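You operate a simulated robot arm through the tools that you are given. There is no shell and no other tool. Be economical: measure what you need, move in short steps, check, and stop when the job is done.

Carry out the task below with a simulated robot arm. There is one attempt and no reset: what you move stays moved.

TASK
Pull the soap drawer open.
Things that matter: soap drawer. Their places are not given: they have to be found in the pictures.

It is judged by the outcome, as a careful person would: the job done as asked, and still so three seconds after it is handed in. It fails if anything else is knocked over, pushed out of place, dropped, spilled or broken.

THE ROBOT
A 7-joint arm with a two-finger parallel gripper, fixed in place. Base frame: the origin is at the foot of the arm, x ahead of it, y to its left, z up. Lengths are in m, angles in rad, forces in N, time in s.
With the tool pointing down near the work surface it reaches from about 0.3 to 0.7 m from the base axis. Its first joint turns from -1.152 to 1.152 rad. Payload 1.57 kg.
Tool frame: the origin (TCP) lies between the finger pads and is the grasp point; the fingertips stand 0.03 m ahead of it; z points along the fingers, y is the line along which they close. The gripper opens to 0.11 m. The fingers are 0.024 m wide and 0.012 m thick; the gripper's body (0.048 by 0.112 m) begins 0.078 m behind the TCP.
Orientation is that of the tool frame in the base frame, as [roll, pitch, yaw] about the fixed x, y, z axes, in that order (R = Rz(yaw) Ry(pitch) Rx(roll)). With the fingers straight down and closing along the base's y, the tool's x points along the base's -x, its y along +y and its z along -z.

THE INTERFACE
- The arm moves only by the tool move_arm. Its argument "commands" is a list of rows, each a list of 7 numbers: the turn, a rotation vector about the tool's x, y, z in units of 4 degrees (1.0 is 4 degrees), then the shift along the tool's x, y, z in units of 20 mm (1.0 is 20 mm), then the opening, from 0 (shut) to 1 (fully open). In form: [[rx, ry, rz, tx, ty, tz, hand], ...]. A call has 1 to 8 rows; each row shifts and turns the commanded pose from where the row before left it, along the tool's axes as they then stand. A call with a number of a shift or a turn outside -1 to 1 is refused whole. A row lasts 0.2 s, in which the tool goes at most 0.05 m and 0.15 rad; a call with a longer step from one row to the next is refused whole, and so is a gripper value outside its range. A pose out of reach is approached as far as the arm can. The call stops where the force on the tool passes 40 N (or 10 N more than at its start, if that is more) or the arm is blocked; 0.2 s more then pass. The fingers move at their own pace (about 0.108 m/s each) and stop on an object; they squeeze with about 39 N. The grip force told is the motor's: it shows also when the fingers shut on nothing. Time passes only in rows, and 0.2 s behind the last, so rows that do not move let the fingers close. It gives the time, the measured TCP pose, the force on the tool (base axes), the opening and the grip force at its end, in the units of the frame above (readings bear some noise).
- Cameras (640 x 400 px; columns grow to the right, rows downward): "scene" is fixed at [0.1681, -0.3954, 1.4003]; the picture's right is [0.75, -0.66, 0.00], its down [-0.39, -0.44, -0.81] and it looks along [0.53, 0.61, -0.59] (base axes); focal length 357 px, centre (320, 200). "wrist" rides on the gripper at [-0.036, 0, -0.08] in the tool frame; the picture's right is [0.00, -1.00, 0.00], its down [0.97, 0.00, -0.24] and it looks along [0.24, 0.00, 0.97] (tool axes); focal length 218 px, centre (320, 200).
- camera(camera): a new picture of that camera. No time passes.
- probe_pixels(camera, pixels): there is no depth. For up to 12 entries [column, row, z] of the newest picture of that camera ("zoom" is the newest enlarged one), the place [x, y] in the base frame at which the ray of that pixel passes the height z, good to about 0.003 m. No time passes.
- close_up(camera, box): a new picture of the part [left, top, right, bottom] of that camera's present view, enlarged. No time passes.
- finish_job(): hands the job in; it is judged then, once.

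Work in short steps. Measure before you move; look again where a grasp or a placing could have gone wrong, and mend it. You have 60 turns and 22 pictures in all, the two below and enlarged ones among them. Open the gripper and draw the arm clear of the work before you hand the job in, unless the task says otherwise; then end with one line.

The tools are called by a JSON object that holds its "api" and its "payload". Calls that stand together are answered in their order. move_arm: Moves the arm, as the interface text tells. Its arguments: {"type":"object","properties":{"commands":{"type":"array","items":{"type":"array","items":{"type":"number"}}}},"required":["commands"]} The other tools are called the same way: camera (camera) takes a picture; probe_pixels (camera, pixels) gives the place at which the rays of pixels pass given heights; close_up (camera, box) takes an enlarged picture of a part of a camera's view; finish_job () hands the job in.

At the start:

```text
time: 0.0
position: [0.4351, 0.0127, 1.0544]
tcp_rot: [-3.14, 0.0, 3.14]
ft_force: [0.7, -1.0, -0.2]
gripper_width: 0.1097
grasp_force: 0.0
```

scene: 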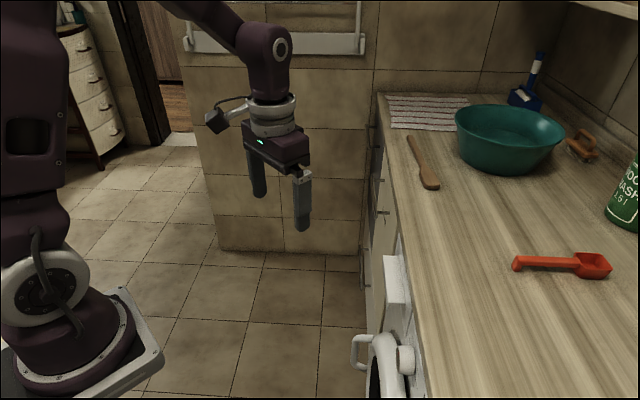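
wrist: 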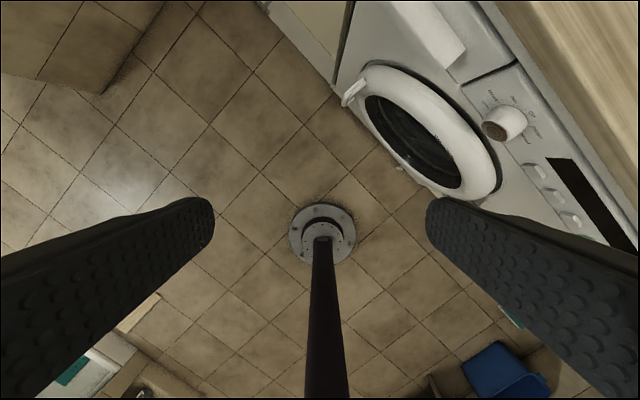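

The soap drawer looks like the white block at the top left of the washing machine, near (395,280) in the scene picture and (425,30) in the wrist picture. I'll enlarge both.

{"api": "close_up", "payload": {"camera": "scene", "box": [340, 220, 460, 400]}}

{"api": "close_up", "payload": {"camera": "wrist", "box": [320, 0, 640, 200]}}

```text
2.22 times, centred on (400, 310) of scene
```

zoom: 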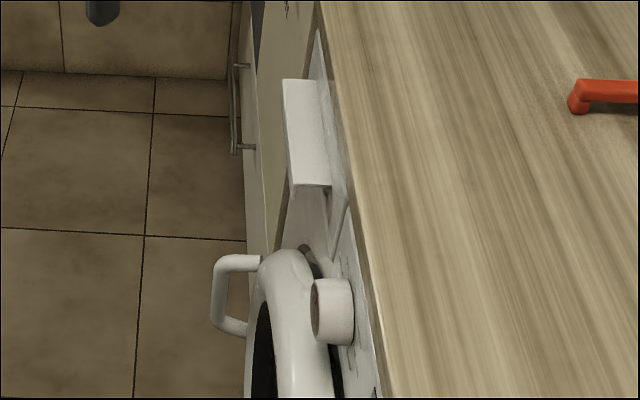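

```text
2.00 times, centred on (480, 100) of wrist
```

zoom: 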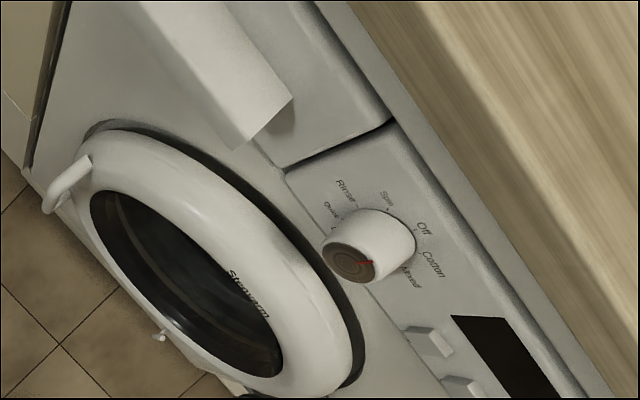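

The handle is a hood sticking out of the drawer front. I'll probe its corners and the counter edge at several heights to triangulate.

{"api": "probe_pixels", "payload": {"camera": "scene", "pixels": [[399, 220, 0.76], [431.5, 399, 0.76], [383.3, 256, 0.7], [399, 256, 0.7], [404.5, 303, 0.7], [387.8, 303.2, 0.7], [404.5, 303, 0.65], [387.8, 303.2, 0.65], [404.5, 303, 0.75], [387.8, 303.2, 0.75], [383.3, 256, 0.65]]}}

{"api": "probe_pixels", "payload": {"camera": "wrist", "pixels": [[466, 49, 0.75], [440, 74, 0.75], [466, 49, 0.7], [440, 74, 0.7], [466, 49, 0.65], [440, 74, 0.65], [390, 0, 0.7], [432, 0, 0.7], [535, 0, 0.76], [640, 155, 0.76]]}}

```text
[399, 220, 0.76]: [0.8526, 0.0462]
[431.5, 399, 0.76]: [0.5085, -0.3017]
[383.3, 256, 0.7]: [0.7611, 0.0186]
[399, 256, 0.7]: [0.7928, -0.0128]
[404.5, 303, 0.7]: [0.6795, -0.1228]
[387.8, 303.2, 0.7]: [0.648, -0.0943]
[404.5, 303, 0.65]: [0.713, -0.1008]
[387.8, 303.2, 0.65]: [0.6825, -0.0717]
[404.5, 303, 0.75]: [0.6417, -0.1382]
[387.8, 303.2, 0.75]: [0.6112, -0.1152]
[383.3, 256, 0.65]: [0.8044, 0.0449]
```

```text
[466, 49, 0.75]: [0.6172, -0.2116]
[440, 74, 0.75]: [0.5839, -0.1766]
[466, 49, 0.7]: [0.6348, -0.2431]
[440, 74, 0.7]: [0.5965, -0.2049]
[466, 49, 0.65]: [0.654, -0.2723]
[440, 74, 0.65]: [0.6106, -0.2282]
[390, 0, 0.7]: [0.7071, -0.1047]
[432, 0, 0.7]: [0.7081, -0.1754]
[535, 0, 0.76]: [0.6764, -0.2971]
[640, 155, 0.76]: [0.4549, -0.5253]
```

Triangulating puts the handle's outer edge near x−y≈0.706, with x+y from 0.42 to 0.62 and z≈0.82, and the drawer opens along (−0.71,+0.71). I'll turn the tool to point horizontally at the drawer with the fingers closing vertically, using one constant rotation axis and leaving the TCP in place.

{"api": "move_arm", "payload": {"commands": [[0.885, -0.366, -0.366, 0, 0, 0, 1], [0.885, -0.366, -0.366, 0, 0, 0, 1], [0.885, -0.366, -0.366, 0, 0, 0, 1], [0.885, -0.366, -0.366, 0, 0, 0, 1], [0.885, -0.366, -0.366, 0, 0, 0, 1], [0.885, -0.366, -0.366, 0, 0, 0, 1], [0.885, -0.366, -0.366, 0, 0, 0, 1], [0.885, -0.366, -0.366, 0, 0, 0, 1]]}}

{"api": "move_arm", "payload": {"commands": [[0.885, -0.366, -0.366, 0, 0, 0, 1], [0.885, -0.366, -0.366, 0, 0, 0, 1], [0.885, -0.366, -0.366, 0, 0, 0, 1], [0.885, -0.366, -0.366, 0, 0, 0, 1], [0.885, -0.366, -0.366, 0, 0, 0, 1], [0.885, -0.366, -0.366, 0, 0, 0, 1], [0.885, -0.366, -0.366, 0, 0, 0, 1], [0.885, -0.366, -0.366, 0, 0, 0, 1]]}}

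{"api": "move_arm", "payload": {"commands": [[0.885, -0.366, -0.366, 0, 0, 0, 1], [0.885, -0.366, -0.366, 0, 0, 0, 1], [0.885, -0.366, -0.366, 0, 0, 0, 1], [0.885, -0.366, -0.366, 0, 0, 0, 1], [0.885, -0.366, -0.366, 0, 0, 0, 1], [0.885, -0.366, -0.366, 0, 0, 0, 1], [0.885, -0.366, -0.366, 0, 0, 0, 1], [0.885, -0.366, -0.366, 0, 0, 0, 1]]}}

{"api": "camera", "payload": {"camera": "wrist"}}

{"api": "camera", "payload": {"camera": "scene"}}

```text
time: 1.8
position: [0.4349, 0.0128, 1.0561]
tcp_rot: [-2.625, 0.144, -2.895]
ft_force: [0.1, -0.3, 0.0]
gripper_width: 0.11
grasp_force: 0.1
```

```text
time: 3.6
position: [0.4365, 0.0134, 1.0558]
tcp_rot: [-2.085, 0.144, -2.611]
ft_force: [0.3, -0.2, 0.6]
gripper_width: 0.1099
grasp_force: 0.0
```

```text
time: 5.4
position: [0.4444, 0.0338, 1.0341]
tcp_rot: [-1.666, 0.034, -2.413]
ft_force: [0.1, -0.3, 0.5]
gripper_width: 0.1098
grasp_force: 0.0
out of reach, approached as far as the arm can: row 1, 2, 3, 4, 5, 6, 7
```

```text
17 pictures are left
```

wrist: 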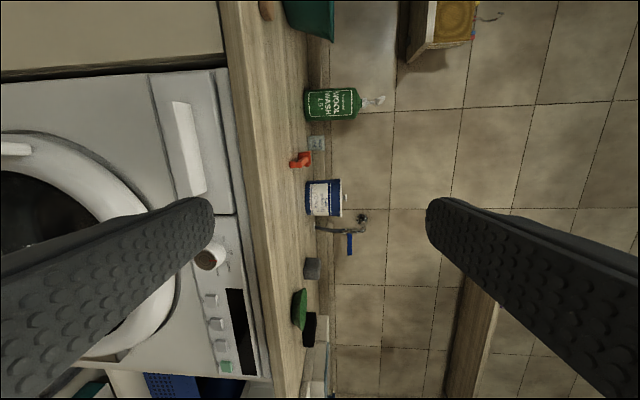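

```text
16 pictures are left
```

scene: 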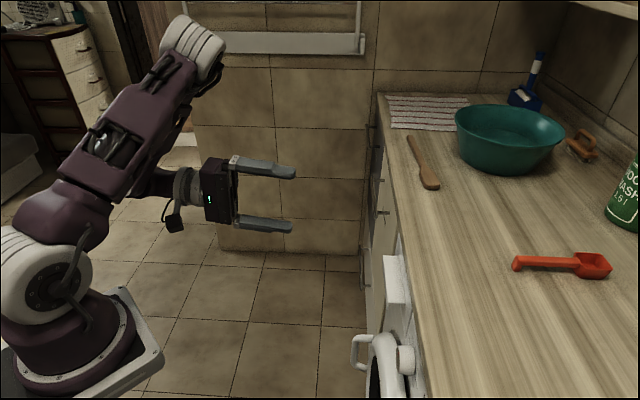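

Nearly horizontal now; in the wrist picture, up in the world is to the right. The handle is at (172–207,100–195), so I'll enlarge that part and probe it.

{"api": "close_up", "payload": {"camera": "wrist", "box": [120, 60, 280, 220]}}

{"api": "probe_pixels", "payload": {"camera": "wrist", "pixels": [[172, 101, 0.82], [189, 101, 0.82], [189, 197, 0.82], [206, 191, 0.82], [222, 3, 0.93], [280, 380, 0.93], [195, 150, 0.82], [195, 150, 0.8]]}}

```text
2.50 times, centred on (200, 140) of wrist
```

zoom: 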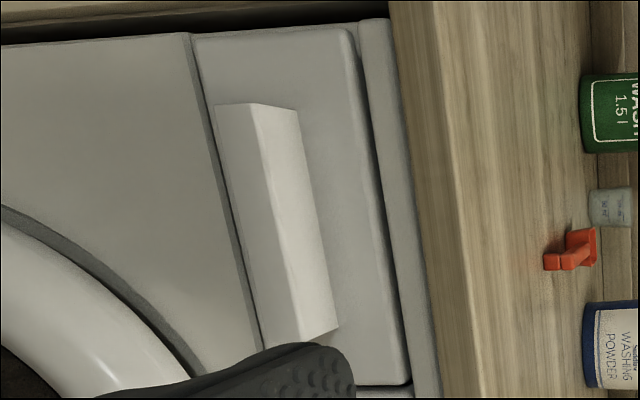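

```text
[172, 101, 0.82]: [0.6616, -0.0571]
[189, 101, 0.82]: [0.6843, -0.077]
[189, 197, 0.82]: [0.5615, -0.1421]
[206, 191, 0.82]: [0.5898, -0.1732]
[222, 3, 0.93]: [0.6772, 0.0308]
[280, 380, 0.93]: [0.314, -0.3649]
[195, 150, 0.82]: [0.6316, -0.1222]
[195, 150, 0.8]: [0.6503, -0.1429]
```

The handle is a bar about 2 cm thick and 13 cm long. Its front top edge is at z≈0.82 and its centre is near (0.61,−0.10). I'll go down and inward to a pre-grasp pose with the gripper half open.

{"api": "move_arm", "payload": {"commands": [[0, 0, 0, -0.1, 1, 0.4, 0.6], [0, 0, 0, -0.1, 1, 0.4, 0.6], [0, 0, 0, -0.1, 1, 0.4, 0.6], [0, 0, 0, -0.1, 1, 0.4, 0.6], [0, 0, 0, -0.1, 1, 0.4, 0.6], [0, 0, 0, -0.1, 1, 0.4, 0.6], [0, 0, 0, -0.1, 1, 0.4, 0.6], [0, 0, 0, -0.1, 1, 0.4, 0.6]]}}

```text
time: 7.2
position: [0.4913, 0.0126, 0.8706]
tcp_rot: [-1.668, 0.034, -2.409]
ft_force: [-0.3, -0.3, -0.9]
gripper_width: 0.0657
grasp_force: 0.0
```

The orientation is about 6° off, so I'll correct that and then continue to the pre-grasp pose.

{"api": "move_arm", "payload": {"commands": [[0.7, -0.375, -0.25, 0, 0, 0, 0.6], [0.7, -0.375, -0.25, 0, 0, 0, 0.6], [0, 0, 0, -0.07, 0.75, 0.8, 0.6], [0, 0, 0, -0.07, 0.75, 0.8, 0.6], [0, 0, 0, -0.07, 0.75, 0.8, 0.6], [0, 0, 0, -0.07, 0.75, 0.8, 0.6]]}}

{"api": "camera", "payload": {"camera": "wrist"}}

{"api": "close_up", "payload": {"camera": "scene", "box": [280, 180, 440, 380]}}

```text
time: 8.6
position: [0.5391, -0.0302, 0.8103]
tcp_rot: [-1.569, 0.0, -2.354]
ft_force: [-0.1, -0.3, -0.2]
gripper_width: 0.0659
grasp_force: 0.1
```

```text
14 pictures are left
```

wrist: 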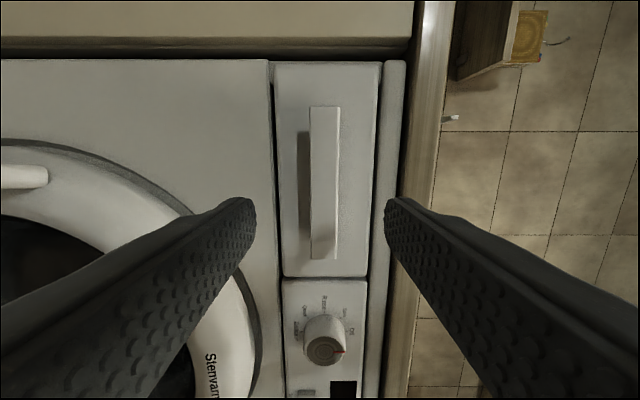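

```text
2.00 times, centred on (360, 280) of scene
```

zoom: 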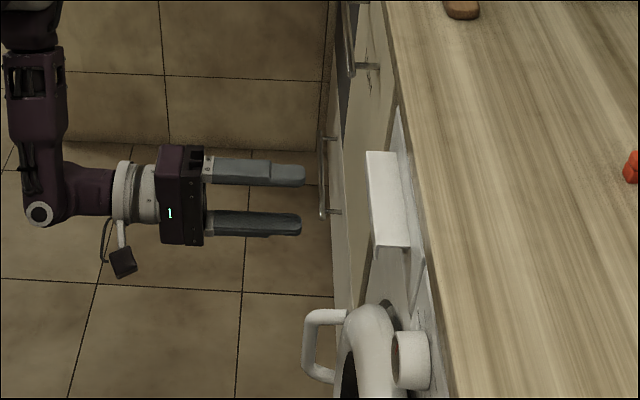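

Aligned: the handle is at columns 310–340, rows 107–258, between the fingers with about 2 cm clearance either side. I'll advance 0.07 m and check.

{"api": "move_arm", "payload": {"commands": [[0, 0, 0, -0.09, 0.05, 0.9, 0.6], [0, 0, 0, -0.09, 0.05, 0.9, 0.6], [0, 0, 0, -0.09, 0.05, 0.9, 0.6], [0, 0, 0, -0.09, 0.05, 0.9, 0.6]]}}

{"api": "camera", "payload": {"camera": "wrist"}}

{"api": "close_up", "payload": {"camera": "scene", "box": [320, 200, 440, 340]}}

```text
time: 9.6
position: [0.5967, -0.0761, 0.8058]
tcp_rot: [-1.569, 0.0, -2.354]
ft_force: [-0.2, -0.6, -0.3]
gripper_width: 0.066
grasp_force: 0.0
```

```text
12 pictures are left
```

wrist: 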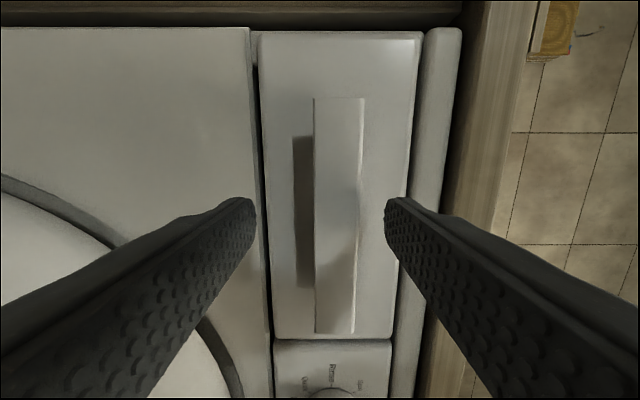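

```text
2.86 times, centred on (380, 270) of scene
```

zoom: 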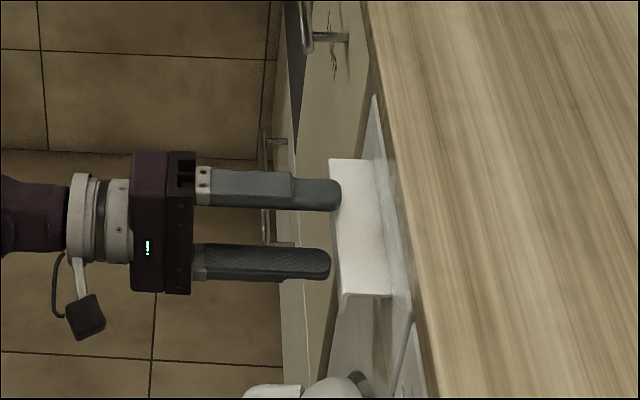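

The fingertips are level with the lip and the handle sits about 8 mm high relative to the gripper centre. I'll raise slightly, advance in small steps, then close.

{"api": "move_arm", "payload": {"commands": [[0, 0, 0, 0, -0.35, 0, 0.6], [0, 0, 0, 0, 0, 0.4, 0.6], [0, 0, 0, 0, 0, 0.4, 0.6], [0, 0, 0, 0, 0, 0.3, 0.6]]}}

{"api": "camera", "payload": {"camera": "wrist"}}

{"api": "close_up", "payload": {"camera": "scene", "box": [320, 200, 440, 340]}}

```text
time: 10.6
position: [0.612, -0.0903, 0.8123]
tcp_rot: [-1.568, -0.002, -2.354]
ft_force: [-0.5, 0.5, -1.0]
gripper_width: 0.066
grasp_force: 0.1
```

```text
10 pictures are left
```

wrist: 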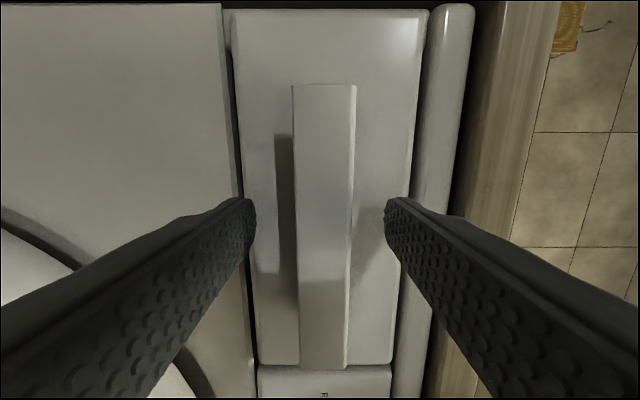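

```text
2.86 times, centred on (380, 270) of scene
```

zoom: 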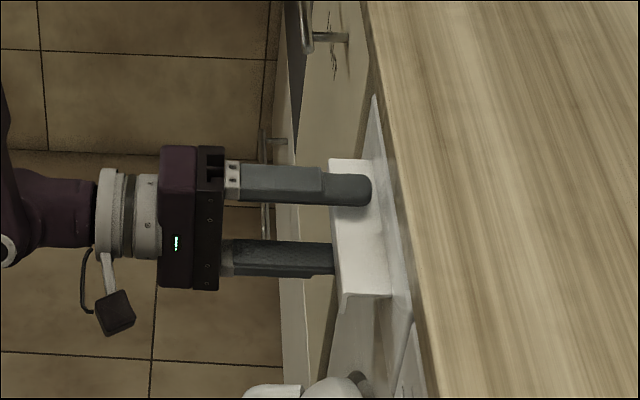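

The fingers straddle the handle with about 2 cm of overlap. Now I'll close.

{"api": "move_arm", "payload": {"commands": [[0, 0, 0, 0, 0, 0, 0.4], [0, 0, 0, 0, 0, 0, 0.2], [0, 0, 0, 0, 0, 0, 0], [0, 0, 0, 0, 0, 0, 0]]}}

```text
time: 11.6
position: [0.6113, -0.0917, 0.8139]
tcp_rot: [-1.565, -0.001, -2.355]
ft_force: [-3.5, 0.9, 19.6]
gripper_width: 0.0237
grasp_force: 36.0
```

Gripped at 24 mm. A +20 N vertical load shows a slight height offset, so I'll ease up by 3 mm and then start pulling.

{"api": "move_arm", "payload": {"commands": [[0, 0, 0, 0, -0.1, 0, 0], [0, 0, 0, 0, -0.05, 0, 0], [0, 0, 0, 0, 0, -0.25, 0], [0, 0, 0, 0, 0, -0.5, 0], [0, 0, 0, 0, 0, -0.5, 0], [0, 0, 0, 0, 0, -0.5, 0]]}}

{"api": "camera", "payload": {"camera": "wrist"}}

```text
time: 13.0
position: [0.5868, -0.0658, 0.815]
tcp_rot: [-1.572, 0.001, -2.355]
ft_force: [5.4, 2.4, -10.4]
gripper_width: 0.0237
grasp_force: 35.8
```

```text
8 pictures are left
```

wrist: 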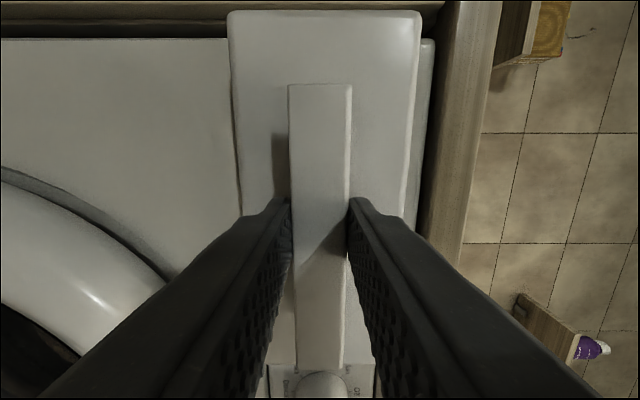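

The drawer is coming out with the gripper and no slip. I'll keep pulling.

{"api": "move_arm", "payload": {"commands": [[0, 0, 0, 0, 0.05, -0.5, 0], [0, 0, 0, 0, 0, -0.5, 0], [0, 0, 0, 0, 0, -0.5, 0], [0, 0, 0, 0, 0, -0.5, 0], [0, 0, 0, 0, 0, -0.5, 0], [0, 0, 0, 0, 0, -0.5, 0], [0, 0, 0, 0, 0, -0.5, 0], [0, 0, 0, 0, 0, -0.5, 0]]}}

```text
time: 14.8
position: [0.5301, -0.0098, 0.8148]
tcp_rot: [-1.568, 0.001, -2.354]
ft_force: [5.4, 2.8, -5.5]
gripper_width: 0.0237
grasp_force: 35.3
```

It is out about 0.115 m. I'll look at it and pull gently towards its stop.

{"api": "move_arm", "payload": {"commands": [[0, 0, 0, 0, 0, -0.4, 0], [0, 0, 0, 0, 0, -0.4, 0], [0, 0, 0, 0, 0, -0.4, 0], [0, 0, 0, 0, 0, -0.4, 0]]}}

{"api": "camera", "payload": {"camera": "scene"}}

```text
time: 15.8
position: [0.507, 0.0138, 0.8151]
tcp_rot: [-1.573, -0.001, -2.354]
ft_force: [4.4, 3.2, -24.0]
gripper_width: 0.0241
grasp_force: 36.0
```

```text
7 pictures are left
```

scene: 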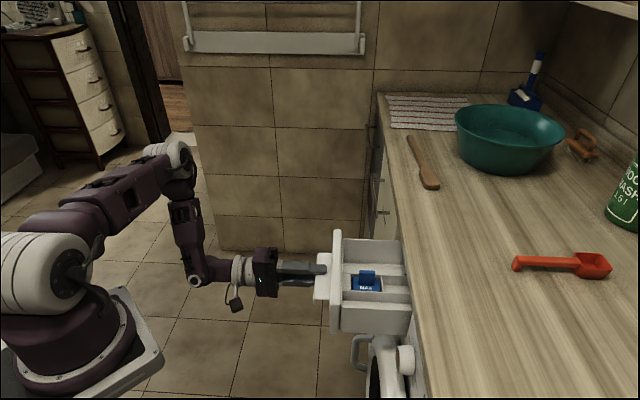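

The drawer is about 0.15 m out with its compartments exposed. I'll relieve the vertical load and try a little more for the end stop.

{"api": "move_arm", "payload": {"commands": [[0, 0, 0, 0, 0.1, 0, 0], [0, 0, 0, 0, 0, -0.25, 0], [0, 0, 0, 0, 0, -0.25, 0], [0, 0, 0, 0, 0, -0.25, 0], [0, 0, 0, 0, 0, -0.25, 0]]}}

```text
time: 17.0
position: [0.4936, 0.0276, 0.8135]
tcp_rot: [-1.565, 0.0, -2.353]
ft_force: [-0.2, -2.5, 8.4]
gripper_width: 0.0235
grasp_force: 36.0
```

{"api": "close_up", "payload": {"camera": "scene", "box": [290, 200, 450, 380]}}

```text
2.22 times, centred on (370, 290) of scene
```

zoom: 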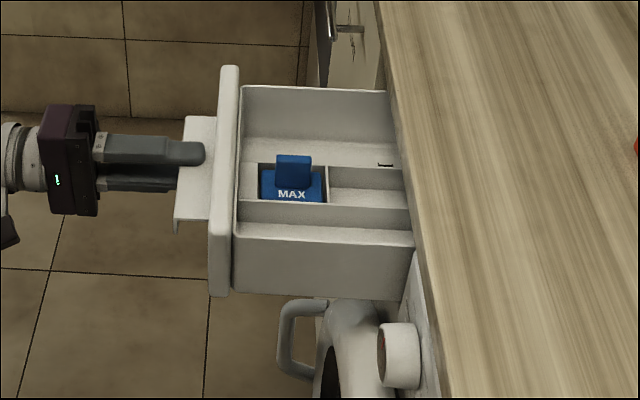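

It's clearly open and no stop has been felt. One more gentle 2 cm pull should show whether the end is near.

{"api": "move_arm", "payload": {"commands": [[0, 0, 0, 0, 0, -0.25, 0], [0, 0, 0, 0, 0, -0.25, 0], [0, 0, 0, 0, 0, -0.25, 0], [0, 0, 0, 0, 0, -0.25, 0]]}}

```text
time: 18.0
position: [0.4801, 0.0413, 0.8132]
tcp_rot: [-1.562, 0.0, -2.355]
ft_force: [-2.7, -5.0, 36.8]
gripper_width: 0.0234
grasp_force: 35.6
```

It is out about 0.19 m with vertical strain building, which is plenty. I'll relieve the strain by going up slightly, release, and check.

{"api": "move_arm", "payload": {"commands": [[0, 0, 0, 0, -0.1, 0, 0], [0, 0, 0, 0, 0, 0, 0.15], [0, 0, 0, 0, 0, 0, 0.3], [0, 0, 0, 0, 0, 0, 0.5], [0, 0, 0, 0, 0, 0, 0.6], [0, 0, 0, 0, 0, 0, 0.6]]}}

{"api": "camera", "payload": {"camera": "wrist"}}

```text
time: 19.4
position: [0.4791, 0.0423, 0.8127]
tcp_rot: [-1.569, -0.001, -2.354]
ft_force: [0.7, -0.4, -0.7]
gripper_width: 0.0658
grasp_force: 0.2
```

```text
5 pictures are left
```

wrist: 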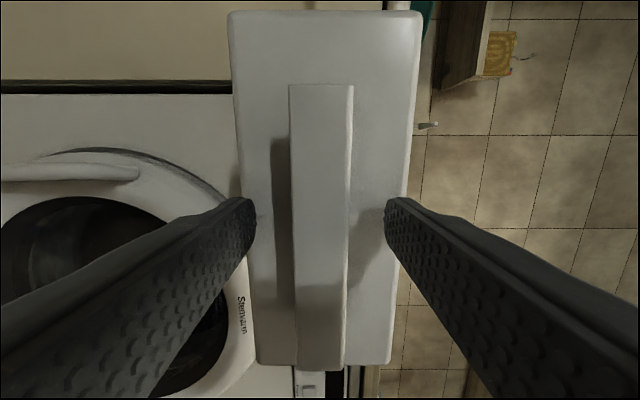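

Released cleanly and the drawer stayed put. I'll back straight off.

{"api": "move_arm", "payload": {"commands": [[0, 0, 0, 0, 0, -0.5, 0.7], [0, 0, 0, 0, 0, -0.5, 0.7], [0, 0, 0, 0, 0, -0.6, 0.7], [0, 0, 0, 0, 0, -0.6, 0.7], [0, 0, 0, 0, 0, -0.6, 0.7], [0, 0, 0, 0, 0, -0.6, 0.7], [0, 0, 0, 0, 0, -0.6, 0.7]]}}

{"api": "camera", "payload": {"camera": "scene"}}

```text
time: 21.0
position: [0.425, 0.0978, 0.8146]
tcp_rot: [-1.569, 0.001, -2.354]
ft_force: [-0.3, 0.1, 0.7]
gripper_width: 0.0771
grasp_force: 0.1
```

```text
4 pictures are left
```

scene: 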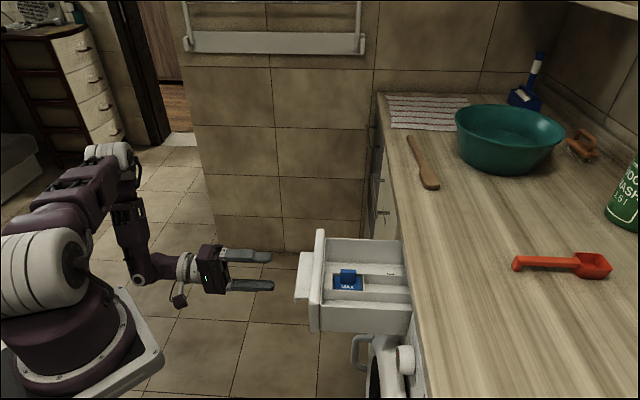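

The drawer stands open, the gripper is clear of it, and everything else is where it was, so I'm handing in.

{"api": "finish_job", "payload": {}}

```text
The job is handed in.
```

The soap drawer is pulled open about 0.19 m, the gripper is released and backed clear of it, and nothing else was moved.
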